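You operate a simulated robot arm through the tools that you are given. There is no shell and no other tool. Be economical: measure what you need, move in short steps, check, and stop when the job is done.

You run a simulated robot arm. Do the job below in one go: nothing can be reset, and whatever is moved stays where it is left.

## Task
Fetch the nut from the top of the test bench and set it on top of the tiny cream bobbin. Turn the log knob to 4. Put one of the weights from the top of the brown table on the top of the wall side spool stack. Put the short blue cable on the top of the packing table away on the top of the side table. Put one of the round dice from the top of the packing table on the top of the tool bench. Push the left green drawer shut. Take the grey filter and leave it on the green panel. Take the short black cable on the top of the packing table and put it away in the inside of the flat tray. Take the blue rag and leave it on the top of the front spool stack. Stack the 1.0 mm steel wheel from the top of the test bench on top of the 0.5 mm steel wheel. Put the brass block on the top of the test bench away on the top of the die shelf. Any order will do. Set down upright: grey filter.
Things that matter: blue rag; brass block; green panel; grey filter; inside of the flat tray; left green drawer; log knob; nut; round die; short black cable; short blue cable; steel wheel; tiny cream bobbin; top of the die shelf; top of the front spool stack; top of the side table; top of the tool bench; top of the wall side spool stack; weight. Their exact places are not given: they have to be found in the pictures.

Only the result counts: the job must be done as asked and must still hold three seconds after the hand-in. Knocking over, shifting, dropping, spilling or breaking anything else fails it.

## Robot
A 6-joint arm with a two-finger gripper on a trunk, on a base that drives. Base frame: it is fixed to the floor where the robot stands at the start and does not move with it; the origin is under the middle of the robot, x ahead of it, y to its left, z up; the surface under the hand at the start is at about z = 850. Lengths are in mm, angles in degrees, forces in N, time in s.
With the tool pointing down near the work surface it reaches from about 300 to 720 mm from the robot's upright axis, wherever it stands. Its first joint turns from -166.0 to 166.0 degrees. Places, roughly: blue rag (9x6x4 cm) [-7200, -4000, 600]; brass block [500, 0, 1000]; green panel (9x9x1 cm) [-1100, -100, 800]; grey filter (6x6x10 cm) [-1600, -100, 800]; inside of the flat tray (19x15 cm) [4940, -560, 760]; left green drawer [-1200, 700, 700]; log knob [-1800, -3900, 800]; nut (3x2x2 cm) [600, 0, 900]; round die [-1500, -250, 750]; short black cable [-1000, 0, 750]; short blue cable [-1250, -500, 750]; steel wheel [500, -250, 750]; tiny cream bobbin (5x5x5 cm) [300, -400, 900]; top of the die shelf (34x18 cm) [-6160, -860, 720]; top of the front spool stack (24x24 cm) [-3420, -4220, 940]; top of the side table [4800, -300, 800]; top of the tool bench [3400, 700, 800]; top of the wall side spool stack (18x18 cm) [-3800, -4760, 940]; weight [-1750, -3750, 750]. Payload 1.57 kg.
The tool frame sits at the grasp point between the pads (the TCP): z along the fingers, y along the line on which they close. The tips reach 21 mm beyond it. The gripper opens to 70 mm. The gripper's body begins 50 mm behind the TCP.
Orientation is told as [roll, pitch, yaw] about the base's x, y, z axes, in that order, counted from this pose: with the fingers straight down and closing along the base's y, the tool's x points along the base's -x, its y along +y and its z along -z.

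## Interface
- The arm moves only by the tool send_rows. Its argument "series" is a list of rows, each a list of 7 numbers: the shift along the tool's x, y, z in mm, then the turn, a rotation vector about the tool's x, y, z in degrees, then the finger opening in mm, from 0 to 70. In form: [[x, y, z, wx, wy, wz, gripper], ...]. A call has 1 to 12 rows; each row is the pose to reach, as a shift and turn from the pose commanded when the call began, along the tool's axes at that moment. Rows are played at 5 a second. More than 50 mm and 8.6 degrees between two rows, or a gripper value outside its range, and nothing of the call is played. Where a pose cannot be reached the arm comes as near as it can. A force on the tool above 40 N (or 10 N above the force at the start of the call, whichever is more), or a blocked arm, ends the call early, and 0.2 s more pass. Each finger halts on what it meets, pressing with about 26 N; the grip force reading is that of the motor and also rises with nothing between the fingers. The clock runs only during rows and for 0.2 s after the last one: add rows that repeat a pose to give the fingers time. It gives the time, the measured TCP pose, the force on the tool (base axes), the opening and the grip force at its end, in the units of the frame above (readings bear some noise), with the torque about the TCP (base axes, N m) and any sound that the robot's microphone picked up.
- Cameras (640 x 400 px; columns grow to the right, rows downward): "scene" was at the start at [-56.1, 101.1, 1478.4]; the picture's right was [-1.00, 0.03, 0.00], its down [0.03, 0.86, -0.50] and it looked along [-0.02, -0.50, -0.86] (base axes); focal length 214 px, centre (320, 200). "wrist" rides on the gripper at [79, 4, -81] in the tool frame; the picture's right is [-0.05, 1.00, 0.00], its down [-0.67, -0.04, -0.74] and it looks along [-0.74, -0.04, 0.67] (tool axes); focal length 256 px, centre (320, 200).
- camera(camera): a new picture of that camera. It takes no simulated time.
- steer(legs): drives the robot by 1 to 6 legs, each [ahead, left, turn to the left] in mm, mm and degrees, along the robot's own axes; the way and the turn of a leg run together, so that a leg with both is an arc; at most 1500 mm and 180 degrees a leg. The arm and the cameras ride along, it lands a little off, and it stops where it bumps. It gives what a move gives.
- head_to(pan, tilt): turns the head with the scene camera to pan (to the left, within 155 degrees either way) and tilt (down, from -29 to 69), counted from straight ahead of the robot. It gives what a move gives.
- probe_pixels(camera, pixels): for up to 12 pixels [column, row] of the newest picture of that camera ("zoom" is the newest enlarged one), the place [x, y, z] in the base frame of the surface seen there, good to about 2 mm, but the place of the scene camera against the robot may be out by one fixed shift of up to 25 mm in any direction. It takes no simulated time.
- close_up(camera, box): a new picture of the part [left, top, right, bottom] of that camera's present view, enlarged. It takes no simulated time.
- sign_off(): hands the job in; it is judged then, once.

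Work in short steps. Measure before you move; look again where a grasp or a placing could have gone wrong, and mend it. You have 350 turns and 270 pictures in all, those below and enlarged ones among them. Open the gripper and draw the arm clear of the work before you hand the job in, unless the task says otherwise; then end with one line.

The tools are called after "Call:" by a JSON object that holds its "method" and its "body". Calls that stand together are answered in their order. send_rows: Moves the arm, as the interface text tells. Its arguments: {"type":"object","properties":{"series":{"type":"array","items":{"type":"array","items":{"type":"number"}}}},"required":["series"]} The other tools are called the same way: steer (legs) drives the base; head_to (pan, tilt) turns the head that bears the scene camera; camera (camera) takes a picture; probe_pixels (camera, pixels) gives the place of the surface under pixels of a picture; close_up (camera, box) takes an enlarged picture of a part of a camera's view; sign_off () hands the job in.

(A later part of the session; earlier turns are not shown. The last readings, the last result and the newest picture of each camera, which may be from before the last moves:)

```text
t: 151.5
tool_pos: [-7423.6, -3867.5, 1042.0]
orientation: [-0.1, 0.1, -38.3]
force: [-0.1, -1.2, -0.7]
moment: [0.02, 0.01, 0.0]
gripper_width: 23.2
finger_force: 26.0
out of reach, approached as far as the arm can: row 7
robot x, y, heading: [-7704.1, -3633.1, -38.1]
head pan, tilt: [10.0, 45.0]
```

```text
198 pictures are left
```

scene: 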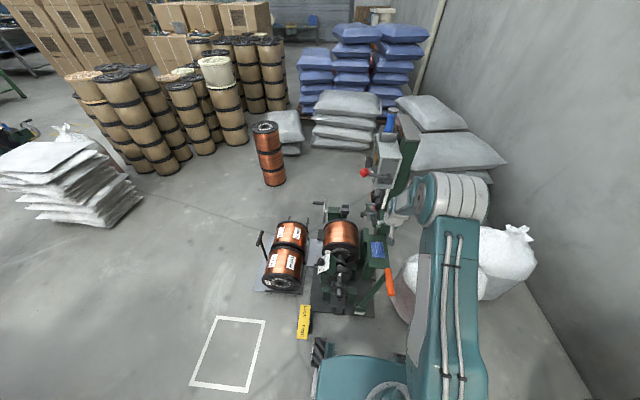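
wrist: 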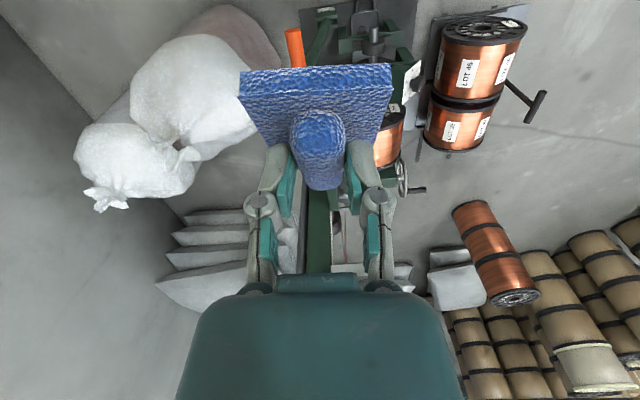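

Raise the arm to stow height, then drive back the known way.

Call:
{"method": "send_rows", "body": {"series": [[0, 0, -48, 0, 0, 0, 5], [0, 0, -96, 0, 0, 0, 5], [0, 0, -143, 0, 0, 0, 5], [0, 0, -143, 0, 0, 0, 5]]}}

Call:
{"method": "steer", "body": {"legs": [[-235, 624, 0], [0, 0, -142], [-931, -297, 0], [-319, -803, 0]]}}

```text
t: 152.5
tool_pos: [-7423.7, -3866.6, 1182.6]
orientation: [0.0, 0.0, -38.2]
force: [-0.5, 0.3, 0.7]
moment: [-0.01, -0.03, -0.02]
gripper_width: 23.4
finger_force: 26.0
robot x, y, heading: [-7703.2, -3634.0, -38.3]
head pan, tilt: [10.0, 45.0]
```

```text
t: 171.0
tool_pos: [-6577.0, -1893.9, 1183.5]
orientation: [-0.1, 0.0, 178.8]
force: [-0.6, 0.2, -0.6]
moment: [-0.01, -0.02, 0.0]
gripper_width: 23.2
finger_force: 26.1
robot x, y, heading: [-6218.5, -1911.5, 178.9]
head pan, tilt: [10.0, 45.0]
```

Continue on the reverse of the earlier route.

Call:
{"method": "steer", "body": {"legs": [[-558, -522, 0], [-1051, 30, 0]]}}

```text
t: 180.1
tool_pos: [-4967.6, -1438.3, 1182.8]
orientation: [0.1, 0.1, 178.3]
force: [-0.6, -0.2, -0.8]
moment: [-0.02, -0.03, -0.02]
gripper_width: 23.0
finger_force: 25.3
robot x, y, heading: [-4606.4, -1461.7, 178.0]
head pan, tilt: [10.0, 45.0]
```

Call:
{"method": "steer", "body": {"legs": [[-371, 425, 0], [-208, 223, 0], [-562, -30, 0]]}}

Call:
{"method": "head_to", "body": {"pan": 70, "tilt": 30}}

Call:
{"method": "camera", "body": {"camera": "scene"}}

```text
t: 187.8
tool_pos: [-3854.1, -2092.7, 1182.6]
orientation: [-0.1, -0.1, 177.9]
force: [0.7, -0.1, 0.1]
moment: [0.01, -0.04, -0.02]
gripper_width: 23.3
finger_force: 26.2
robot x, y, heading: [-3494.1, -2116.3, 178.0]
head pan, tilt: [10.0, 45.0]
```

```text
t: 189.1
tool_pos: [-3853.7, -2091.0, 1182.1]
orientation: [0.0, 0.1, 177.8]
force: [0.6, -0.1, -0.8]
moment: [0.02, 0.0, 0.0]
gripper_width: 23.2
finger_force: 26.0
robot x, y, heading: [-3493.3, -2112.3, 178.0]
head pan, tilt: [70.0, 30.0]
```

```text
197 pictures are left
```

scene: 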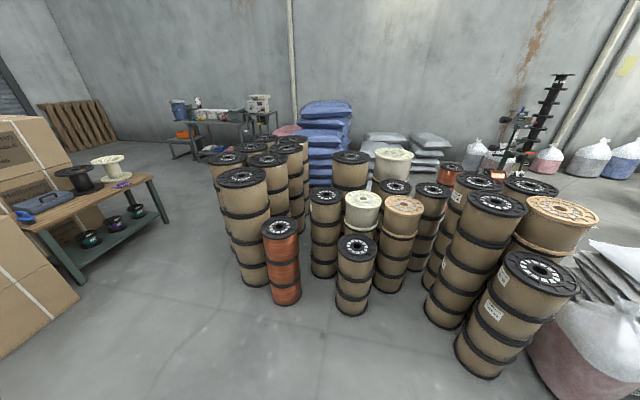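

Probe the tops of the left group of spool stacks.

Call:
{"method": "probe_pixels", "body": {"camera": "scene", "pixels": [[236, 182], [228, 163], [262, 164], [287, 153], [300, 143], [243, 148], [278, 228], [350, 158], [255, 285], [325, 195], [120, 240], [60, 195]]}}

Call:
{"method": "close_up", "body": {"camera": "scene", "box": [190, 120, 350, 310]}}

```text
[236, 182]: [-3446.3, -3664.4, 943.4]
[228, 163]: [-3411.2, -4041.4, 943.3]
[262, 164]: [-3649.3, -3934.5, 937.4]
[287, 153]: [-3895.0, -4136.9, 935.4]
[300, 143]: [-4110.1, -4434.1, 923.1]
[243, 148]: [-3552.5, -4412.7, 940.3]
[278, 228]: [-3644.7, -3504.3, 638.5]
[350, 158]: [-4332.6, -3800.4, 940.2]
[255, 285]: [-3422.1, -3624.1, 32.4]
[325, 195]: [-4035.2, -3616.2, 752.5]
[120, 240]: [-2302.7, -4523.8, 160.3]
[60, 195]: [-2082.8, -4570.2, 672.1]
```

```text
2.11 times, centred on (270, 215) of scene
```

zoom: 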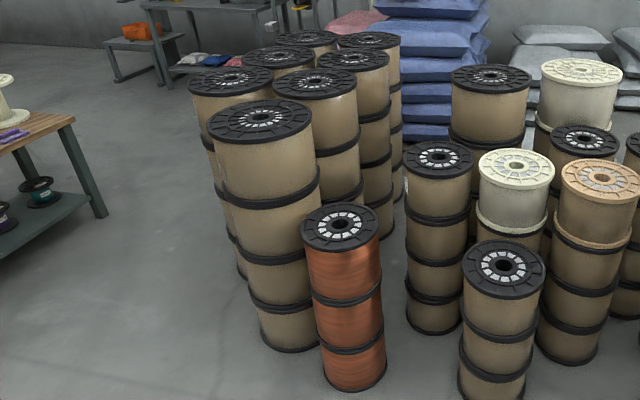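

The front stack is the one at (228,158). I drive around the loose spool (-2974,-2669) to (-2560,-3500) and look again.

Call:
{"method": "steer", "body": {"legs": [[-950, 0, 0], [0, 1400, 0]]}}

Call:
{"method": "head_to", "body": {"pan": 40, "tilt": 32}}

Call:
{"method": "camera", "body": {"camera": "scene"}}

```text
t: 200.7
tool_pos: [-2918.2, -3538.2, 1182.2]
orientation: [0.0, 0.0, -179.6]
force: [-0.2, 0.3, -0.7]
moment: [0.0, 0.01, -0.02]
gripper_width: 23.1
finger_force: 26.0
robot x, y, heading: [-2562.4, -3545.7, -179.3]
head pan, tilt: [70.0, 30.0]
```

```text
t: 201.6
tool_pos: [-2920.0, -3540.1, 1184.3]
orientation: [0.0, -0.1, -179.6]
force: [-0.4, 0.3, -0.1]
moment: [-0.01, 0.0, -0.04]
gripper_width: 23.3
finger_force: 26.2
robot x, y, heading: [-2560.8, -3545.4, -179.5]
head pan, tilt: [40.0, 32.0]
```

```text
195 pictures are left
```

scene: 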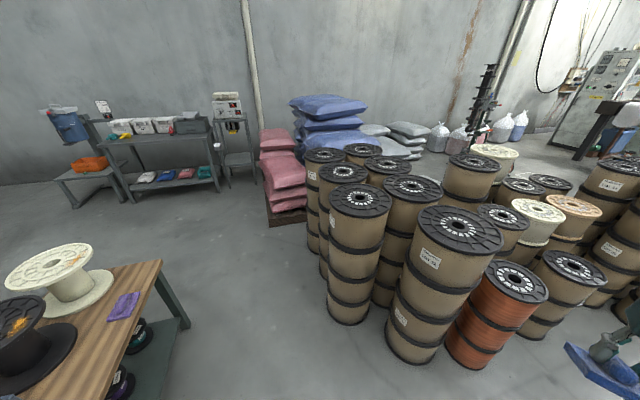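

Call:
{"method": "probe_pixels", "body": {"camera": "scene", "pixels": [[360, 197], [343, 172], [324, 154], [386, 164], [362, 149], [412, 186], [459, 224], [340, 315], [275, 205], [170, 300], [160, 265], [240, 270]]}}

Call:
{"method": "close_up", "body": {"camera": "scene", "box": [290, 130, 470, 260]}}

```text
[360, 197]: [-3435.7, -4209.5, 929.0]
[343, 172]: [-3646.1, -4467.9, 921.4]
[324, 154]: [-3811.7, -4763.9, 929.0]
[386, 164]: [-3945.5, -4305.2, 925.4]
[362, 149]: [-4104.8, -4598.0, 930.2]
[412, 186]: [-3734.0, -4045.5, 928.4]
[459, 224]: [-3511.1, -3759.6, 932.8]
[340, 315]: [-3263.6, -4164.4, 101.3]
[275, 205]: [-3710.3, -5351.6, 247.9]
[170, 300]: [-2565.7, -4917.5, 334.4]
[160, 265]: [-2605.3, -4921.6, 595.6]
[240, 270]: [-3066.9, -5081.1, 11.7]
```

```text
3.08 times, centred on (380, 195) of scene
```

zoom: 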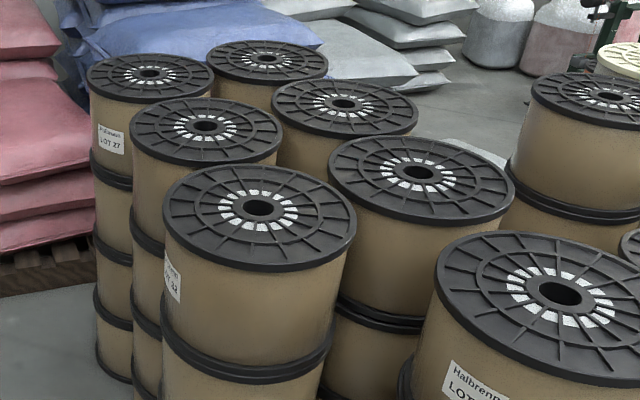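

Stacks identified: front (-3435,-4210), wall side (-3812,-4764). Check the brown table to my left for clearance.

Call:
{"method": "head_to", "body": {"pan": 100, "tilt": 40}}

Call:
{"method": "camera", "body": {"camera": "scene"}}

```text
t: 202.9
tool_pos: [-2919.2, -3540.0, 1183.4]
orientation: [0.0, 0.0, -179.6]
force: [0.2, -0.6, -0.4]
moment: [-0.01, -0.01, -0.03]
gripper_width: 23.2
finger_force: 26.1
robot x, y, heading: [-2558.2, -3544.1, -179.5]
head pan, tilt: [100.0, 40.0]
```

```text
193 pictures are left
```

scene: 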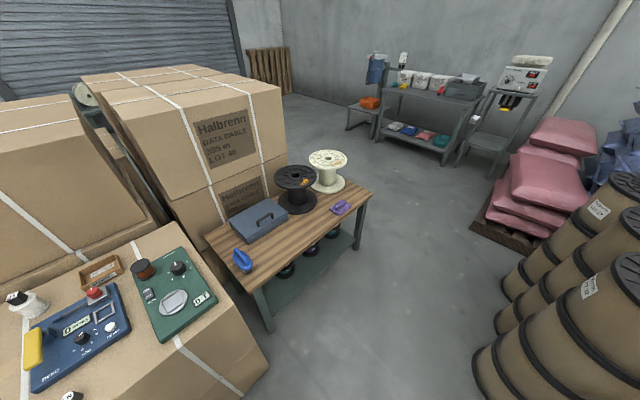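

Call:
{"method": "probe_pixels", "body": {"camera": "scene", "pixels": [[372, 190], [250, 285], [215, 243], [270, 320], [360, 250], [110, 330], [180, 290], [268, 365], [410, 300], [178, 268], [70, 340], [130, 268]]}}

Call:
{"method": "close_up", "body": {"camera": "scene", "box": [0, 130, 380, 400]}}

```text
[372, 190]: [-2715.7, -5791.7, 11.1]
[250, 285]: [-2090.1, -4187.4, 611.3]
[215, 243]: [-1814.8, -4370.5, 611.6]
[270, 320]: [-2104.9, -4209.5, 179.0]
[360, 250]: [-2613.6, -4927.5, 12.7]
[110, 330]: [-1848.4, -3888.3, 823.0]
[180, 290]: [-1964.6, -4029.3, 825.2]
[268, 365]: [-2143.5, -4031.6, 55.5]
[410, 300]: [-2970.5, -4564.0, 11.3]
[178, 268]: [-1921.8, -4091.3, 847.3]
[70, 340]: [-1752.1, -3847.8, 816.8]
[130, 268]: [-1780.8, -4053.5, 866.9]
```

```text
1.48 times, centred on (190, 265) of scene
```

zoom: 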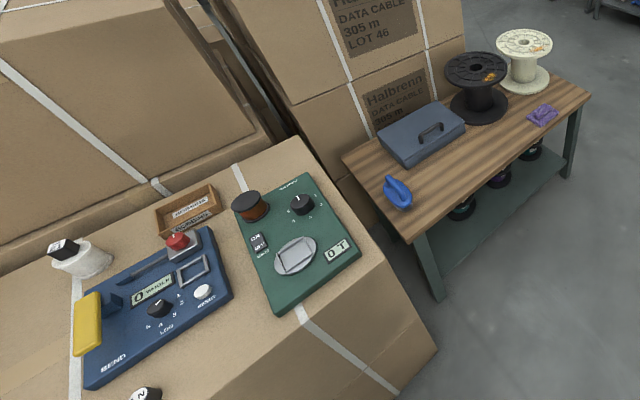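

Log knob is on the blue device (BEND), weights nearby on the cardboard table. First the rag: drive to (-2880,-4190).

Call:
{"method": "steer", "body": {"legs": [[310, 645, 0]]}}

Call:
{"method": "camera", "body": {"camera": "wrist"}}

```text
t: 206.8
tool_pos: [-3219.2, -4182.3, 1182.7]
orientation: [0.1, 0.1, -179.3]
force: [-0.6, 0.7, -1.0]
moment: [0.03, -0.03, 0.02]
gripper_width: 23.1
finger_force: 26.2
robot x, y, heading: [-2856.4, -4191.6, -179.3]
head pan, tilt: [100.0, 40.0]
```

```text
191 pictures are left
```

wrist: 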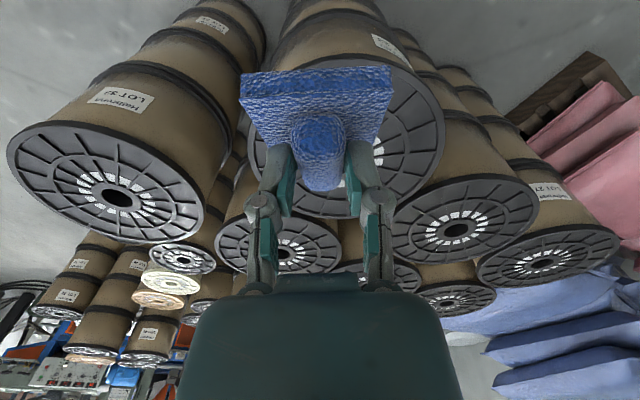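

Call:
{"method": "probe_pixels", "body": {"camera": "wrist", "pixels": [[441, 130], [252, 165], [420, 175], [350, 217], [300, 212], [400, 110], [365, 200], [395, 190]]}}

```text
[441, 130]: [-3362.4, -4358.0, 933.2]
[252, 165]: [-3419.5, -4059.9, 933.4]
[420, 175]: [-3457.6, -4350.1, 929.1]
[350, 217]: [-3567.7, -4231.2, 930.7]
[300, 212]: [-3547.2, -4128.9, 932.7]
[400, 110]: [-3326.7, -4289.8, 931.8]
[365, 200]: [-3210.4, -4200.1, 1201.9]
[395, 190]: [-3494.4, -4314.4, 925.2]
```

Stack rim circle centre (-3417,-4211), r≈152, top 932. Move above it leaning 30° so the rag is level.

Call:
{"method": "send_rows", "body": {"series": [[-35, 5, 0, 0, -7, 0, 5], [-75, 10, 0, 0, -14, 0, 5], [-115, 16, 20, 0, -21, 0, 5], [-155, 22, 45, 0, -28, 0, 5], [-187, 28, 80, 0, -30, 0, 5], [-187, 28, 120, 0, -30, 0, 5], [-187, 28, 150, 0, -30, 0, 5], [-187, 28, 150, 0, -30, 0, 5]]}}

Call:
{"method": "camera", "body": {"camera": "wrist"}}

```text
t: 208.6
tool_pos: [-3406.1, -4213.2, 1033.1]
orientation: [0.0, -30.0, -179.3]
force: [-0.1, 0.6, -0.7]
moment: [-0.01, -0.03, 0.0]
gripper_width: 23.0
finger_force: 25.7
robot x, y, heading: [-2858.5, -4191.4, -179.3]
head pan, tilt: [100.0, 40.0]
```

```text
190 pictures are left
```

wrist: 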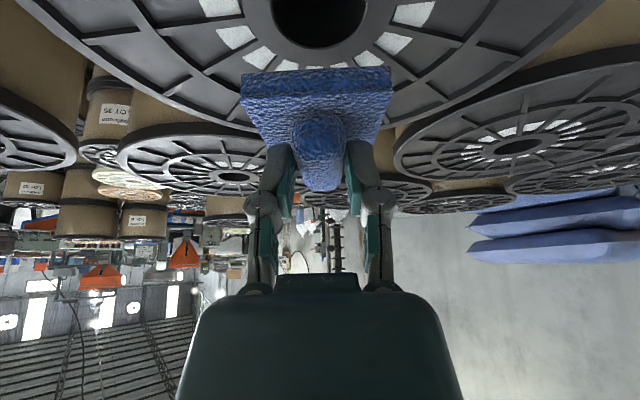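

Lower vertically ~56 mm.

Call:
{"method": "send_rows", "body": {"series": [[15, 0, 26, 0, 0, 0, 5], [24, 0, 41.6, 0, 0, 0, 5], [28, 0, 48.5, 0, 0, 0, 5], [28, 0, 48.5, 0, 0, 0, 5]]}}

Call:
{"method": "camera", "body": {"camera": "wrist"}}

```text
t: 209.6
tool_pos: [-3405.3, -4214.8, 975.5]
orientation: [-0.1, -29.9, -179.2]
force: [-0.5, -0.5, 0.2]
moment: [-0.03, -0.02, 0.01]
gripper_width: 23.2
finger_force: 25.9
robot x, y, heading: [-2856.9, -4193.4, -179.3]
head pan, tilt: [100.0, 40.0]
```

```text
189 pictures are left
```

wrist: 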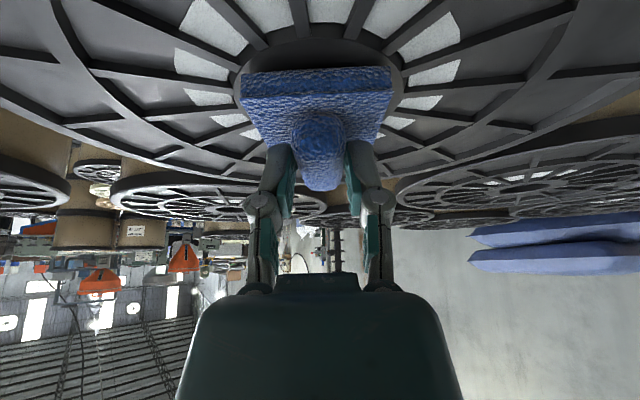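

The hub hole lies right under the rag; shift 72 mm toward me so it rests on the ribs.

Call:
{"method": "send_rows", "body": {"series": [[0, 0, -8, 0, 0, 0, 5], [35, 0, -20, 0, 0, 0, 5], [62, 0, -36, 0, 0, 0, 5], [62, 0, -36, 0, 0, 0, 5]]}}

Call:
{"method": "camera", "body": {"camera": "wrist"}}

```text
t: 210.6
tool_pos: [-3335.3, -4216.3, 976.9]
orientation: [-0.1, -30.0, -179.3]
force: [0.1, 0.8, -0.4]
moment: [0.01, -0.02, 0.02]
gripper_width: 23.3
finger_force: 25.8
robot x, y, heading: [-2858.7, -4187.3, -179.3]
head pan, tilt: [100.0, 40.0]
```

```text
188 pictures are left
```

wrist: 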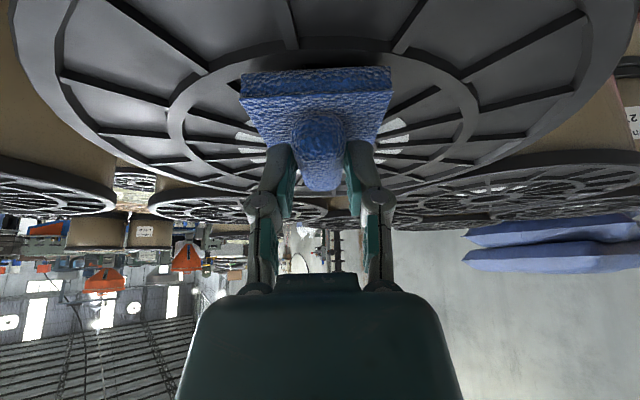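

Now lower until contact in small steps.

Call:
{"method": "send_rows", "body": {"series": [[1, 0, 1.7, 0, 0, 0, 5], [2, 0, 3.5, 0, 0, 0, 5], [2, 0, 3.5, 0, 0, 0, 5]]}}

```text
t: 211.4
tool_pos: [-3333.8, -4213.1, 973.0]
orientation: [-0.1, -29.9, -179.2]
force: [-0.1, 0.3, -0.4]
moment: [-0.03, -0.02, 0.01]
gripper_width: 23.2
finger_force: 26.1
robot x, y, heading: [-2862.0, -4186.6, -179.3]
head pan, tilt: [100.0, 40.0]
```

Call:
{"method": "send_rows", "body": {"series": [[1, 0, 1.7, 0, 0, 0, 5], [2, 0, 3.5, 0, 0, 0, 5], [2.5, 0, 4.3, 0, 0, 0, 5], [2.5, 0, 4.3, 0, 0, 0, 5]]}}

```text
t: 212.4
tool_pos: [-3335.2, -4213.5, 970.0]
orientation: [0.1, -30.4, -179.2]
force: [-2.1, 1.0, 32.5]
moment: [-0.01, 0.41, 0.02]
gripper_width: 23.5
finger_force: 25.9
robot x, y, heading: [-2856.6, -4187.5, -179.3]
head pan, tilt: [100.0, 40.0]
```

Contact. Back off 1 mm, open, and withdraw.

Call:
{"method": "send_rows", "body": {"series": [[-0.7, 0, -1.2, 0, 0, 0, 8], [-0.7, 0, -1.2, 0, 0, 0, 30], [-0.7, 0, -1.2, 0, 0, 0, 50], [-0.7, 0, -1.2, 0, 0, 0, 50], [-8, 0, -16, 0, 0, 0, 50], [-20, 0, -50, 0, 0, 0, 50], [-40, 0, -90, 0, 5, 0, 50], [-60, 0, -130, 0, 12, 0, 50], [-80, 0, -170, 0, 20, 0, 50], [-80, 0, -200, 0, 28, 0, 50], [-80, 0, -220, 0, 30, 0, 50]]}}

Call:
{"method": "camera", "body": {"camera": "wrist"}}

```text
t: 214.8
tool_pos: [-3292.2, -4212.3, 1198.4]
orientation: [0.0, 0.1, -179.3]
force: [0.1, 0.1, -0.1]
moment: [-0.01, 0.01, -0.05]
gripper_width: 49.9
finger_force: 0.1
robot x, y, heading: [-2857.7, -4188.7, -179.2]
head pan, tilt: [100.0, 40.0]
```

```text
187 pictures are left
```

wrist: 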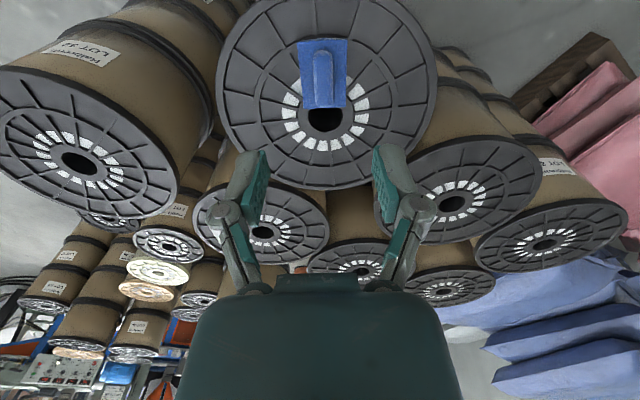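

Rag is on the front stack. Now drive to the brown (cardboard) table: to about (-2190,-3524), facing it at -46°.

Call:
{"method": "send_rows", "body": {"series": [[40, 0, 0, 0, 0, 0, 50], [75, 0, 0, 0, 0, 0, 50], [75, 0, 0, 0, 0, 0, 50]]}}

Call:
{"method": "steer", "body": {"legs": [[0, -400, 0], [-667, -265, 0], [0, 0, 133]]}}

Call:
{"method": "head_to", "body": {"pan": 15, "tilt": 45}}

Call:
{"method": "camera", "body": {"camera": "scene"}}

Call:
{"method": "camera", "body": {"camera": "wrist"}}

```text
t: 215.6
tool_pos: [-3219.2, -4212.1, 1198.4]
orientation: [0.0, 0.2, -179.3]
force: [0.3, 0.7, -0.3]
moment: [0.01, -0.01, 0.03]
gripper_width: 50.2
finger_force: 0.0
robot x, y, heading: [-2855.4, -4188.9, -179.2]
head pan, tilt: [100.0, 40.0]
```

```text
t: 227.1
tool_pos: [-1958.8, -3758.8, 1200.3]
orientation: [0.1, 0.0, -47.1]
force: [0.1, 0.1, 0.4]
moment: [-0.03, -0.03, -0.02]
gripper_width: 49.9
finger_force: 0.0
robot x, y, heading: [-2210.0, -3508.2, -46.9]
head pan, tilt: [100.0, 40.0]
```

```text
t: 228.7
tool_pos: [-1949.6, -3744.2, 1199.4]
orientation: [-0.6, -0.1, -47.1]
force: [-0.5, 0.3, 0.4]
moment: [0.02, 0.02, 0.01]
gripper_width: 49.8
finger_force: 0.2
robot x, y, heading: [-2218.8, -3504.3, -46.8]
head pan, tilt: [15.0, 45.0]
```

```text
186 pictures are left
```

scene: 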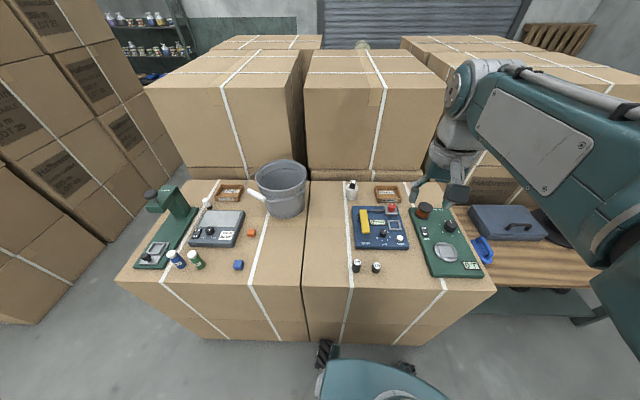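

```text
185 pictures are left
```

wrist: 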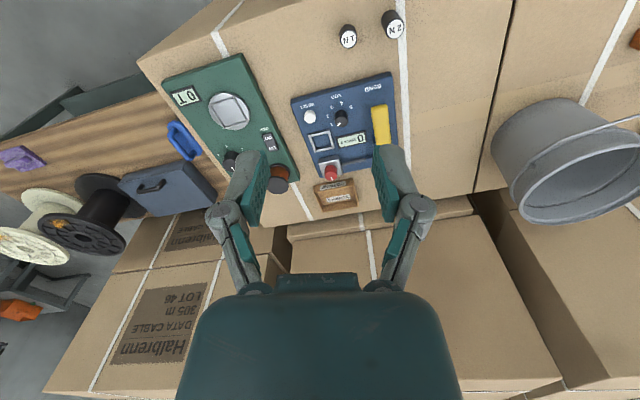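

Weights (1 N, 2 N) at wrist (347,37),(393,24); knob at (340,118). Zoom and probe.

Call:
{"method": "close_up", "body": {"camera": "wrist", "box": [280, 60, 420, 190]}}

Call:
{"method": "close_up", "body": {"camera": "wrist", "box": [320, 0, 420, 60]}}

Call:
{"method": "probe_pixels", "body": {"camera": "wrist", "pixels": [[349, 40], [393, 30], [340, 120], [325, 125], [360, 45], [330, 20], [347, 30], [391, 18], [384, 140]]}}

```text
3.08 times, centred on (350, 125) of wrist
```

zoom: 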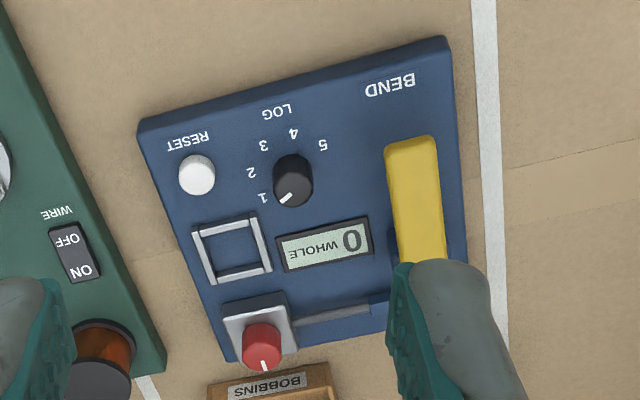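

```text
6.40 times, centred on (370, 30) of wrist
```

zoom: 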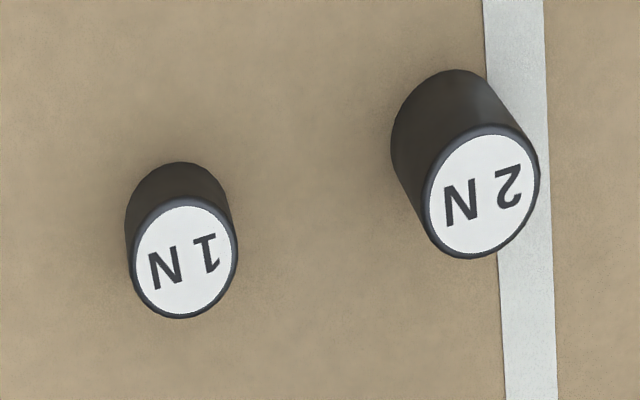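

```text
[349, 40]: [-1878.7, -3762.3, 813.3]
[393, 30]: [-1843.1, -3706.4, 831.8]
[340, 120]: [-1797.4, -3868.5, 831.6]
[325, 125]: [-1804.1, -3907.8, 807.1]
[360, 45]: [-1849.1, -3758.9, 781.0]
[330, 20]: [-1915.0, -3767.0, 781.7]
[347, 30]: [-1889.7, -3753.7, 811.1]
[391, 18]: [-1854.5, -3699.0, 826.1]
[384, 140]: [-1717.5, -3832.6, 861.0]
```

Knob at (-1797,-3870), top z 832, pointing at 1; labels are 40° apart clockwise, so it needs +120° about tool z. I go above it with the tool pre-turned -60°.

Call:
{"method": "send_rows", "body": {"series": [[-30, 4, 20, 0, 0, -8, 50], [-60, 8, 40, 0, 0, -16, 50], [-90, 12, 60, 0, 0, -24, 50], [-120, 16, 85, 0, 0, -32, 50], [-150, 20, 115, 0, 0, -40, 45], [-180, 24, 150, 0, 0, -48, 40], [-196, 26, 195, 0, 0, -56, 40], [-196, 26, 235, 0, 0, -60, 40], [-196, 26, 270, 0, 0, -60, 40], [-196, 26, 270, 0, 0, -60, 40]]}}

Call:
{"method": "camera", "body": {"camera": "wrist"}}

```text
t: 230.8
tool_pos: [-1799.5, -3874.5, 929.3]
orientation: [-0.5, 0.6, 13.1]
force: [-0.8, -0.4, 0.1]
moment: [-0.04, -0.01, 0.03]
gripper_width: 40.0
finger_force: 0.0
robot x, y, heading: [-2218.1, -3506.3, -47.1]
head pan, tilt: [15.0, 45.0]
```

```text
182 pictures are left
```

wrist: 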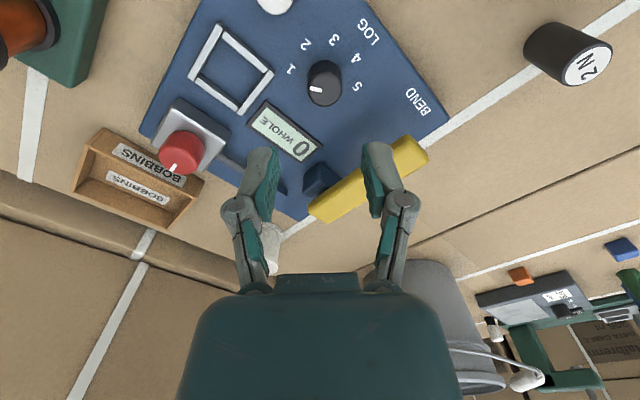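

Slight tilt (0.6°) of the tool suggests the base may touch the table front. Check with the scene camera.

Call:
{"method": "head_to", "body": {"pan": 10, "tilt": 65}}

Call:
{"method": "camera", "body": {"camera": "scene"}}

```text
t: 231.7
tool_pos: [-1797.8, -3874.5, 929.1]
orientation: [-0.5, 0.7, 12.9]
force: [-0.4, -0.7, 0.2]
moment: [0.01, 0.01, -0.02]
gripper_width: 39.8
finger_force: 0.1
robot x, y, heading: [-2216.4, -3501.8, -46.8]
head pan, tilt: [10.0, 65.0]
```

```text
181 pictures are left
```

scene: 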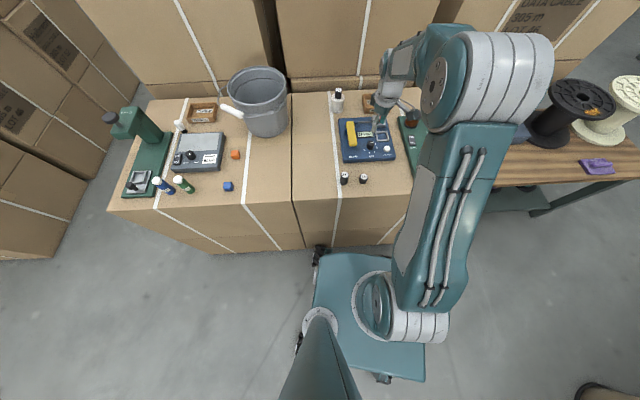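

The front wheel touches the box front. Back off 70 mm.

Call:
{"method": "steer", "body": {"legs": [[-70, 0, 0]]}}

Call:
{"method": "camera", "body": {"camera": "wrist"}}

Call:
{"method": "camera", "body": {"camera": "scene"}}

```text
t: 232.7
tool_pos: [-1839.3, -3821.9, 925.0]
orientation: [-0.5, 0.7, 13.0]
force: [1.4, 0.3, 0.3]
moment: [-0.03, 0.04, 0.01]
gripper_width: 40.0
finger_force: 0.0
robot x, y, heading: [-2260.9, -3452.6, -46.9]
head pan, tilt: [10.0, 65.0]
```

```text
180 pictures are left
```

wrist: 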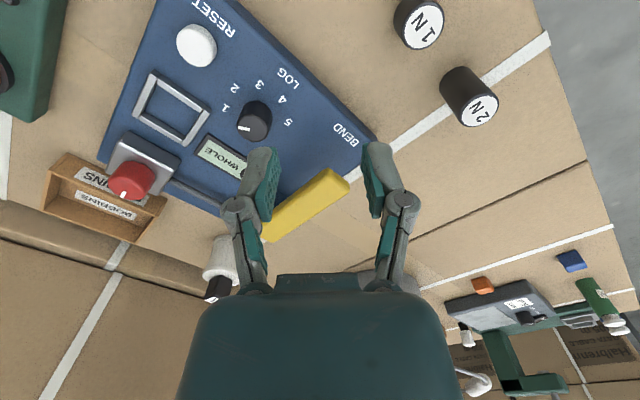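

```text
179 pictures are left
```

scene: 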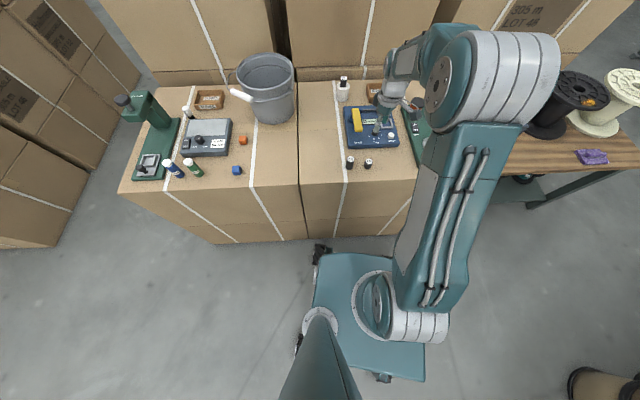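

Clear now. Re-measure the knob from here.

Call:
{"method": "close_up", "body": {"camera": "wrist", "box": [200, 60, 320, 160]}}

Call:
{"method": "probe_pixels", "body": {"camera": "wrist", "pixels": [[252, 125], [240, 125], [262, 125], [252, 116], [252, 134], [252, 108], [280, 110], [420, 25], [476, 112], [398, 20]]}}

```text
4.00 times, centred on (260, 110) of wrist
```

zoom: 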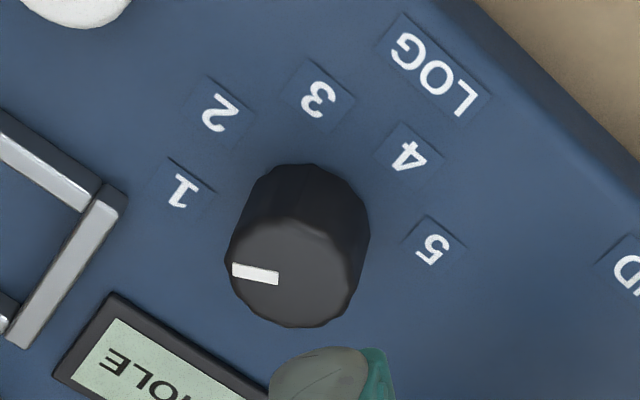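

```text
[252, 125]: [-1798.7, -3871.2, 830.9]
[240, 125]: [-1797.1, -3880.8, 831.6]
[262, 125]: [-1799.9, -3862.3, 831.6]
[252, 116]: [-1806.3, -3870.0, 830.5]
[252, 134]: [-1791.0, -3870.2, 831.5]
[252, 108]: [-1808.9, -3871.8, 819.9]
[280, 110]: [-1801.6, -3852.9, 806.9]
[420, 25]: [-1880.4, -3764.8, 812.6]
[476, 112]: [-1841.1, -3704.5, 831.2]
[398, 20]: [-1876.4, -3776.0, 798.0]
```

Probe the labels' world positions to compute exact angles.

Call:
{"method": "probe_pixels", "body": {"camera": "zoom", "pixels": [[181, 192], [219, 112], [318, 99], [409, 156], [432, 248], [234, 269], [277, 278], [296, 262], [232, 262], [357, 262]]}}

```text
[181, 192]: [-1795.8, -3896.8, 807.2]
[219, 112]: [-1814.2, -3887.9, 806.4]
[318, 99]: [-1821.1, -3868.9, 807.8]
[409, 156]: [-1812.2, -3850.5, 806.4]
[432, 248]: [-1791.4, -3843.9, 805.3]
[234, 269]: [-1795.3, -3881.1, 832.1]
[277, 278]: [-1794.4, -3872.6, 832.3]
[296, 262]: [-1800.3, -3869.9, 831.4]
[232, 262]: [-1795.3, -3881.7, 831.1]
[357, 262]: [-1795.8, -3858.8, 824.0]
```

Labels fit a circle centred (-1795,-3870), 46° apart: need -137° yaw (clockwise). Position over the knob with 9° more pre-turn.

Call:
{"method": "send_rows", "body": {"series": [[-16, -28, 0, 0, 0, -5, 40], [-32, -57, 0, 0, 0, -9, 40], [-32, -57, 40, 0, 0, -9, 40], [-32, -57, 40, 0, 0, -9, 40]]}}

Call:
{"method": "camera", "body": {"camera": "wrist"}}

```text
t: 233.7
tool_pos: [-1794.4, -3871.4, 885.8]
orientation: [-0.3, 0.8, 22.1]
force: [-0.4, -0.7, 0.5]
moment: [0.04, 0.01, -0.01]
gripper_width: 39.9
finger_force: 0.2
robot x, y, heading: [-2259.6, -3456.6, -47.2]
head pan, tilt: [10.0, 65.0]
```

```text
177 pictures are left
```

wrist: 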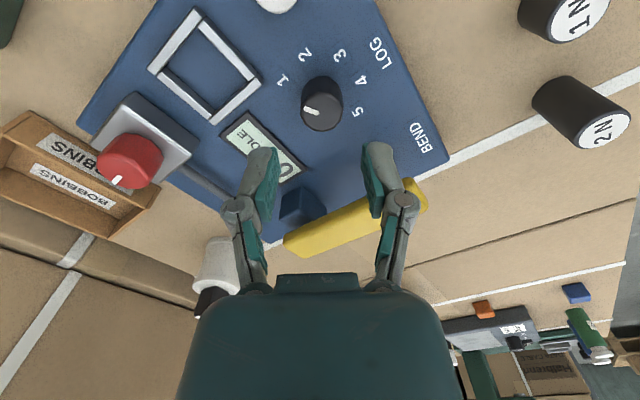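

Call:
{"method": "probe_pixels", "body": {"camera": "wrist", "pixels": [[345, 208], [300, 190], [400, 185], [300, 240], [320, 112], [322, 95], [290, 165]]}}

```text
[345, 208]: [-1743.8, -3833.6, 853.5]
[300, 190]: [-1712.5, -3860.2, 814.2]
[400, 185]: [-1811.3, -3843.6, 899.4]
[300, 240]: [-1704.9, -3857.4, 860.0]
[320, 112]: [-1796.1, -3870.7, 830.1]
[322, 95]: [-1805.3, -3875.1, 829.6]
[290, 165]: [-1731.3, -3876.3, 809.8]
```

Bar is 62 mm from the knob; safe. Descend and grip the knob.

Call:
{"method": "send_rows", "body": {"series": [[0, 0, 30, 0, 0, 0, 40], [0, 0, 50, 0, 0, 0, 40], [0, 0, 54, 0, 0, 0, 40], [0, 0, 54, 0, 0, 0, 25], [0, 0, 54, 0, 0, 0, 10], [0, 0, 54, 0, 0, 0, 10], [0, 0, 54, 0, 0, 0, 10]]}}

```text
t: 235.3
tool_pos: [-1796.4, -3872.1, 833.9]
orientation: [-0.1, 0.9, 22.1]
force: [-4.4, 15.3, 4.2]
moment: [0.18, 0.27, 0.07]
gripper_width: 25.3
finger_force: 32.3
robot x, y, heading: [-2260.6, -3454.2, -47.1]
head pan, tilt: [10.0, 65.0]
```

Grip off by ~2 mm laterally; shift a bit and rotate +102° first.

Call:
{"method": "send_rows", "body": {"series": [[0, 1.5, 0, 0, 0, 0, 10], [0, 1.5, 0, 0, 0, 8.5, 10], [0, 1.5, 0, 0, 0, 17, 10], [0, 1.5, 0, 0, 0, 25.5, 10], [0, 1.5, 0, 0, 0, 34, 10], [0, 1.5, 0, 0, 0, 42.5, 10], [0, 1.5, 0, 0, 0, 51, 10], [0, 1.5, 0, 0, 0, 59.5, 10], [0, 1.5, 0, 0, 0, 68, 10], [0, 1.5, 0, 0, 0, 68, 10]]}}

Call:
{"method": "camera", "body": {"camera": "wrist"}}

```text
t: 237.5
tool_pos: [-1796.4, -3869.9, 831.7]
orientation: [-0.7, 0.0, -46.0]
force: [4.2, 22.9, 9.1]
moment: [0.84, 0.25, 0.02]
gripper_width: 25.2
finger_force: 32.1
robot x, y, heading: [-2259.0, -3453.9, -46.9]
head pan, tilt: [10.0, 65.0]
```

```text
176 pictures are left
```

wrist: 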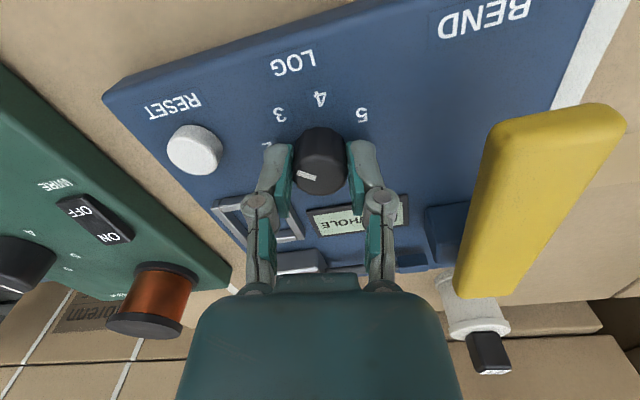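

Pointer turns with the gripper. Continue +69°.

Call:
{"method": "send_rows", "body": {"series": [[1, 1, 0, 0, 0, 0, 10], [1, 1, 0, 0, 0, 8.5, 10], [1, 1, 0, 0, 0, 17, 10], [1, 1, 0, 0, 0, 25.5, 10], [1, 1, 0, 0, 0, 34, 10], [1, 1, 0, 0, 0, 42.5, 10], [1, 1, 0, 0, 0, 51, 10], [1, 1, 0, 0, 0, 59.5, 10], [1, 1, 0, 0, 0, 69, 10], [1, 1, 0, 0, 0, 69, 10]]}}

Call:
{"method": "camera", "body": {"camera": "wrist"}}

```text
refused: row 9 steps farther than a row can; nothing moved
```

```text
175 pictures are left
```

wrist: 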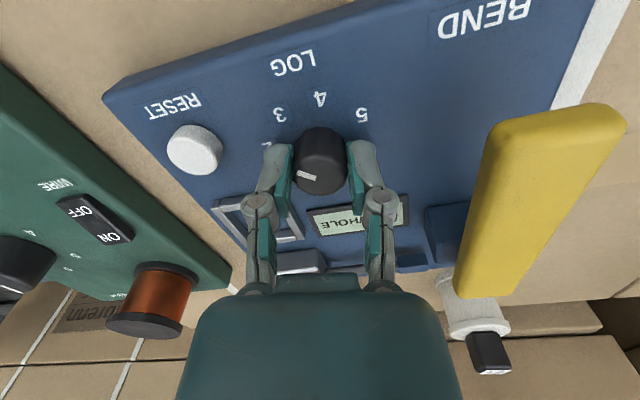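

Call:
{"method": "send_rows", "body": {"series": [[1, 1, 0, 0, 0, 0, 10], [1, 1, 0, 0, 0, 8.5, 10], [1, 1, 0, 0, 0, 17, 10], [1, 1, 0, 0, 0, 25.5, 10], [1, 1, 0, 0, 0, 34, 10], [1, 1, 0, 0, 0, 42.5, 10], [1, 1, 0, 0, 0, 51, 10], [1, 1, 0, 0, 0, 59.5, 10], [1, 1, 0, 0, 0, 66, 10], [1, 1, 0, 0, 0, 69, 10], [1, 1, 0, 0, 0, 69, 10]]}}

Call:
{"method": "camera", "body": {"camera": "wrist"}}

```text
t: 239.4
tool_pos: [-1794.3, -3869.1, 833.4]
orientation: [0.3, -0.5, -106.8]
force: [30.6, 0.6, -20.2]
moment: [0.07, -0.42, 0.07]
gripper_width: 25.2
finger_force: 31.9
robot x, y, heading: [-2261.0, -3453.4, -47.0]
head pan, tilt: [10.0, 65.0]
stopped in row 9: the force on the tool passed its limit at 41 N (the readings are from after the stop); the commanded pose is now the measured one
```

```text
174 pictures are left
```

wrist: 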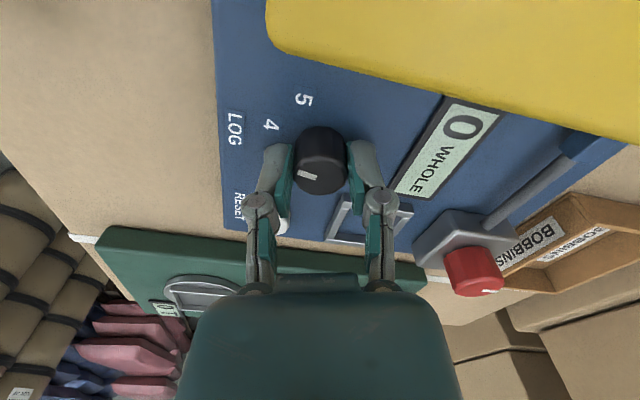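

Stopped at 129°, with side force +x. Shift 2 mm to relieve it and finish the last 8°.

Call:
{"method": "send_rows", "body": {"series": [[0, 1.5, 0, 0, 0, 0, 10], [0, 2, 0, 0, 0, 4, 10], [0, 2, 0, 0, 0, 8, 10], [0, 2, 0, 0, 0, 8, 10]]}}

```text
t: 240.4
tool_pos: [-1795.1, -3870.4, 834.7]
orientation: [0.0, -0.6, -114.8]
force: [30.1, 9.3, -14.6]
moment: [0.22, -0.42, 0.02]
gripper_width: 25.4
finger_force: 32.1
robot x, y, heading: [-2260.2, -3450.0, -47.1]
head pan, tilt: [10.0, 65.0]
```

Release, rise and look at the pointer.

Call:
{"method": "send_rows", "body": {"series": [[0, 0, 0, 0, 0, 0, 30], [0, 0, 0, 0, 0, 0, 45], [0, 0, -20, 0, 0, 0, 45], [0, 0, -50, 0, 0, 0, 45], [0, 0, -90, 0, 0, 0, 45], [0, 0, -90, 0, 0, 0, 45]]}}

Call:
{"method": "camera", "body": {"camera": "wrist"}}

```text
t: 241.8
tool_pos: [-1796.2, -3871.7, 925.4]
orientation: [-0.1, -0.6, -114.8]
force: [0.9, 0.0, 0.1]
moment: [0.03, 0.0, -0.02]
gripper_width: 45.0
finger_force: 0.1
robot x, y, heading: [-2262.6, -3458.3, -47.0]
head pan, tilt: [10.0, 65.0]
```

```text
173 pictures are left
```

wrist: 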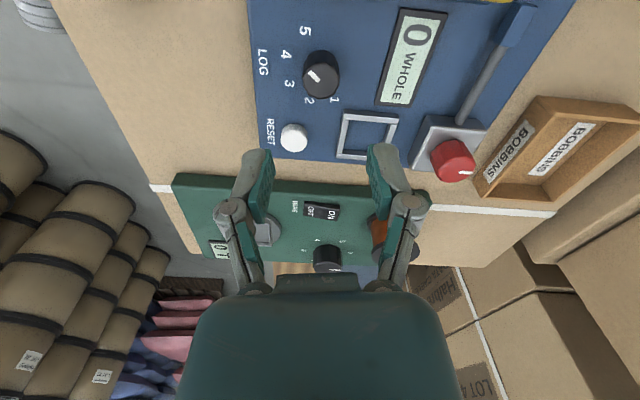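

Call:
{"method": "close_up", "body": {"camera": "wrist", "box": [250, 20, 370, 130]}}

Call:
{"method": "probe_pixels", "body": {"camera": "zoom", "pixels": [[320, 200]]}}

```text
3.64 times, centred on (310, 75) of wrist
```

zoom: 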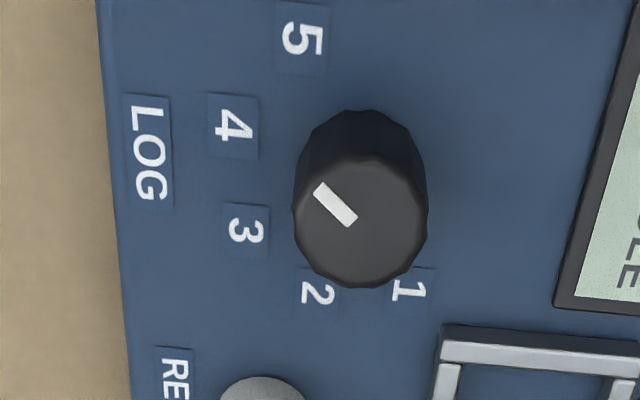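

```text
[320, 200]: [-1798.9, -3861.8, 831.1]
```

Call:
{"method": "probe_pixels", "body": {"camera": "zoom", "pixels": [[317, 186], [352, 223], [320, 189], [348, 219], [234, 125], [245, 230], [302, 40], [362, 222]]}}

```text
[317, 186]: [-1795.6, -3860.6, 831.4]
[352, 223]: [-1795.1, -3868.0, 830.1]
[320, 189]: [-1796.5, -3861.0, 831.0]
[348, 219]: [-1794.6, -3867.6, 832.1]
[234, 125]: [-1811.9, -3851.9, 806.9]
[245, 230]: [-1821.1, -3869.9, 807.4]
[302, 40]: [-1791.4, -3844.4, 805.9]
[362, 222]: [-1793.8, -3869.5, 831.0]
```

The pointer now reads ~102°, about 29° past "4" (it was dragged upon release). I re-grip with +3 mm centring and turn back 29°.

Call:
{"method": "send_rows", "body": {"series": [[0, 3, 40, 0, 0, 0, 45], [0, 3, 80, 0, 0, 0, 45], [0, 3, 92, 0, 0, 0, 45], [0, 3, 92, 0, 0, 0, 30], [0, 3, 92, 0, 0, 0, 20], [0, 3, 92, 0, 0, 0, 20], [0, 3, 92, 0, 0, 0, 20]]}}

Call:
{"method": "camera", "body": {"camera": "wrist"}}

```text
t: 243.4
tool_pos: [-1795.7, -3872.4, 832.4]
orientation: [0.0, -0.6, -114.7]
force: [-7.7, 5.6, 3.6]
moment: [-0.28, 0.4, 0.03]
gripper_width: 25.0
finger_force: 31.6
robot x, y, heading: [-2260.4, -3455.2, -47.1]
head pan, tilt: [10.0, 65.0]
```

```text
171 pictures are left
```

wrist: 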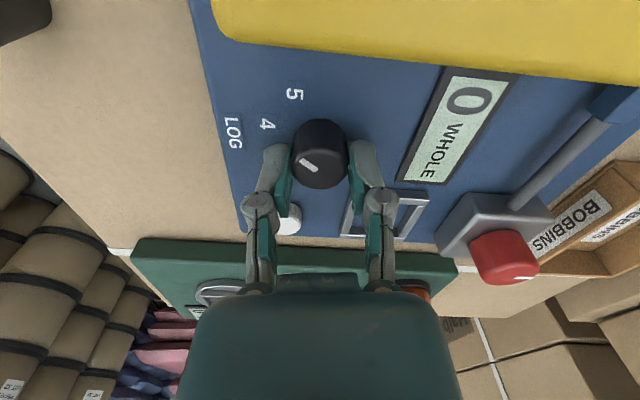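

Well-centred now. Turn back 29°, then release.

Call:
{"method": "send_rows", "body": {"series": [[0, 0, 0, 0, 0, -8, 20], [0, 0, 0, 0, 0, -16, 20], [0, 0, 0, 0, 0, -24, 20], [0, 0, 0, 0, 0, -29, 20], [0, 0, 0, 0, 0, -29, 20]]}}

Call:
{"method": "camera", "body": {"camera": "wrist"}}

```text
t: 244.6
tool_pos: [-1794.5, -3872.9, 833.5]
orientation: [-0.2, -0.5, -85.7]
force: [-15.3, 3.9, 9.7]
moment: [-0.4, 0.49, 0.04]
gripper_width: 25.2
finger_force: 31.7
robot x, y, heading: [-2262.1, -3455.3, -47.4]
head pan, tilt: [10.0, 65.0]
```

```text
170 pictures are left
```

wrist: 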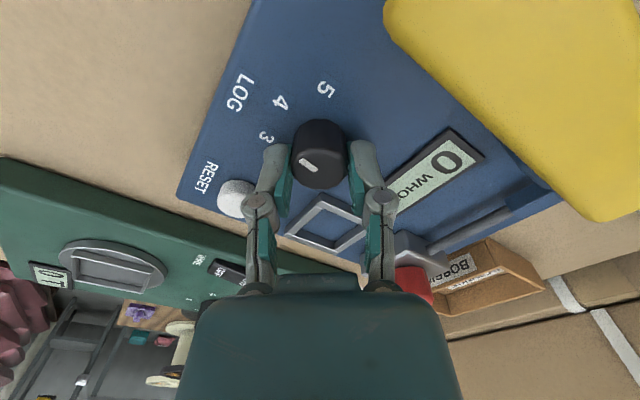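

Relieve side force (shift -1.5 mm), then release and look.

Call:
{"method": "send_rows", "body": {"series": [[0, -1.5, 0, 0, 0, 0, 20], [0, -1.5, 0, 0, 0, 0, 20], [0, -1.5, 0, 0, 0, 0, 27], [0, -1.5, 0, 0, 0, 0, 45], [0, -1.5, -20, 0, 0, 0, 45], [0, -1.5, -50, 0, 0, 0, 45], [0, -1.5, -90, 0, 0, 0, 45], [0, -1.5, -90, 0, 0, 0, 45]]}}

Call:
{"method": "close_up", "body": {"camera": "wrist", "box": [250, 20, 370, 130]}}

```text
t: 246.4
tool_pos: [-1794.9, -3873.7, 922.7]
orientation: [-0.3, -0.6, -85.9]
force: [0.1, 0.0, 0.2]
moment: [0.01, 0.04, -0.01]
gripper_width: 45.2
finger_force: 0.2
robot x, y, heading: [-2265.8, -3450.9, -47.1]
head pan, tilt: [10.0, 65.0]
```

```text
3.64 times, centred on (310, 75) of wrist
```

zoom: 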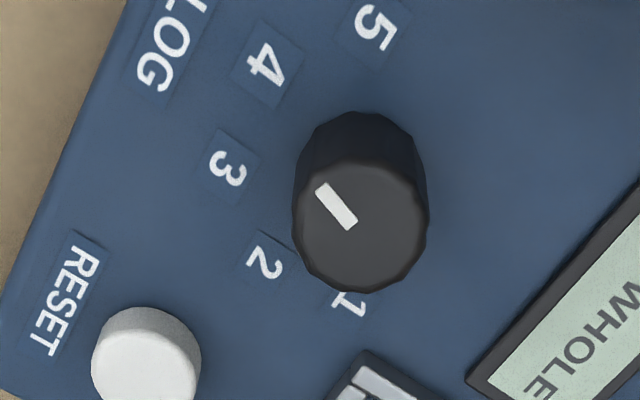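

Pointer reads ~125-128° versus 4 at ~130°: set on 4. Now move over the 2 N weight (≈(-1842,-3705)).

Call:
{"method": "send_rows", "body": {"series": [[30, -6, 0, 0, 0, -8, 60], [65, -13, 0, 0, 0, -16, 60], [100, -20, 0, 0, 0, -24, 60], [135, -28, 0, 0, 0, -32, 60], [171, -35, 0, 0, 0, -39, 60], [171, -35, 0, 0, 0, -39, 60]]}}

Call:
{"method": "camera", "body": {"camera": "wrist"}}

```text
t: 247.8
tool_pos: [-1840.5, -3703.1, 920.0]
orientation: [-0.6, -0.1, -46.7]
force: [-0.5, -0.5, 0.6]
moment: [0.0, 0.02, 0.01]
gripper_width: 59.7
finger_force: 0.0
robot x, y, heading: [-2259.3, -3453.6, -46.9]
head pan, tilt: [10.0, 65.0]
```

```text
168 pictures are left
```

wrist: 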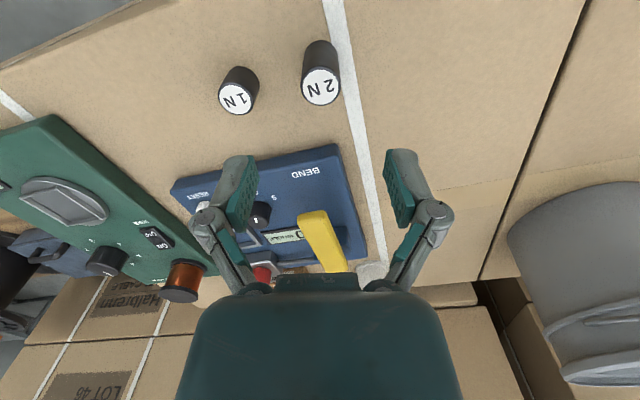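

Call:
{"method": "probe_pixels", "body": {"camera": "wrist", "pixels": [[320, 87], [304, 87], [336, 87], [320, 72], [320, 100], [310, 45], [238, 97], [335, 60]]}}

Call:
{"method": "close_up", "body": {"camera": "wrist", "box": [210, 180, 310, 260]}}

```text
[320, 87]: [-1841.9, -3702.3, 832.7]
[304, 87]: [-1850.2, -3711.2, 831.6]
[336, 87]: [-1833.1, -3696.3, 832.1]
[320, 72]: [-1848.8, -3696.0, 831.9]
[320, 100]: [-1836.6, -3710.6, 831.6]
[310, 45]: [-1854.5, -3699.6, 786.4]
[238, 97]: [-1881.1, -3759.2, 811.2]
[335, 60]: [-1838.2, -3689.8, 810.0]
```

```text
5.00 times, centred on (260, 220) of wrist
```

zoom: 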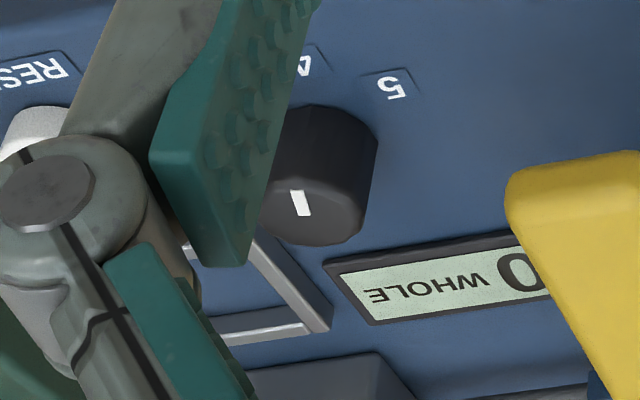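

Weight centre (-1842,-3703), z 781-832. Descend to TCP 812 and grip.

Call:
{"method": "send_rows", "body": {"series": [[1, -1, 40, 0, 0, 0, 60], [1, -1, 80, 0, 0, 0, 60], [1, -1, 102, 0, 0, 0, 60], [1, -1, 108, 0, 0, 0, 60], [1, -1, 108, 0, 0, 0, 35], [1, -1, 108, 0, 0, 0, 15], [1, -1, 108, 0, 0, 0, 15], [1, -1, 108, 0, 0, 0, 15]]}}

Call:
{"method": "send_rows", "body": {"series": [[0, 0, -15, 0, 0, 0, 15], [0, 0, -60, 0, 0, 0, 15], [0, 0, -105, 0, 0, 0, 15], [0, 0, -150, 0, 0, 0, 15], [0, 0, -195, 0, 0, 0, 15], [20, 0, -240, 0, 0, 0, 15], [50, 0, -275, 0, 0, 0, 15], [80, 0, -310, 0, 0, 0, 15], [110, 0, -345, 0, 0, 0, 15], [130, 0, -375, 0, 0, 0, 15], [130, 0, -375, 0, 0, 0, 15]]}}

Call:
{"method": "camera", "body": {"camera": "wrist"}}

```text
t: 249.6
tool_pos: [-1844.4, -3702.9, 811.7]
orientation: [-0.5, -0.3, -46.8]
force: [0.9, 0.7, 5.7]
moment: [-0.03, -0.03, 0.03]
gripper_width: 27.3
finger_force: 25.7
robot x, y, heading: [-2264.5, -3456.5, -47.3]
head pan, tilt: [10.0, 65.0]
```

```text
t: 252.0
tool_pos: [-1930.9, -3606.4, 1188.6]
orientation: [-0.6, -0.2, -46.8]
force: [-0.3, -0.3, -1.0]
moment: [0.01, 0.02, 0.03]
gripper_width: 27.3
finger_force: 26.0
robot x, y, heading: [-2261.6, -3455.0, -47.3]
head pan, tilt: [10.0, 65.0]
```

```text
166 pictures are left
```

wrist: 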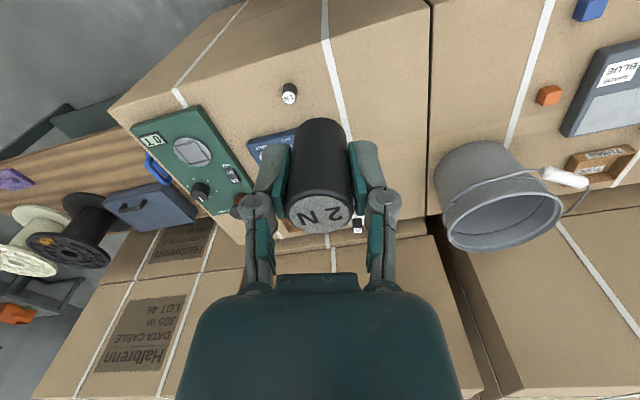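

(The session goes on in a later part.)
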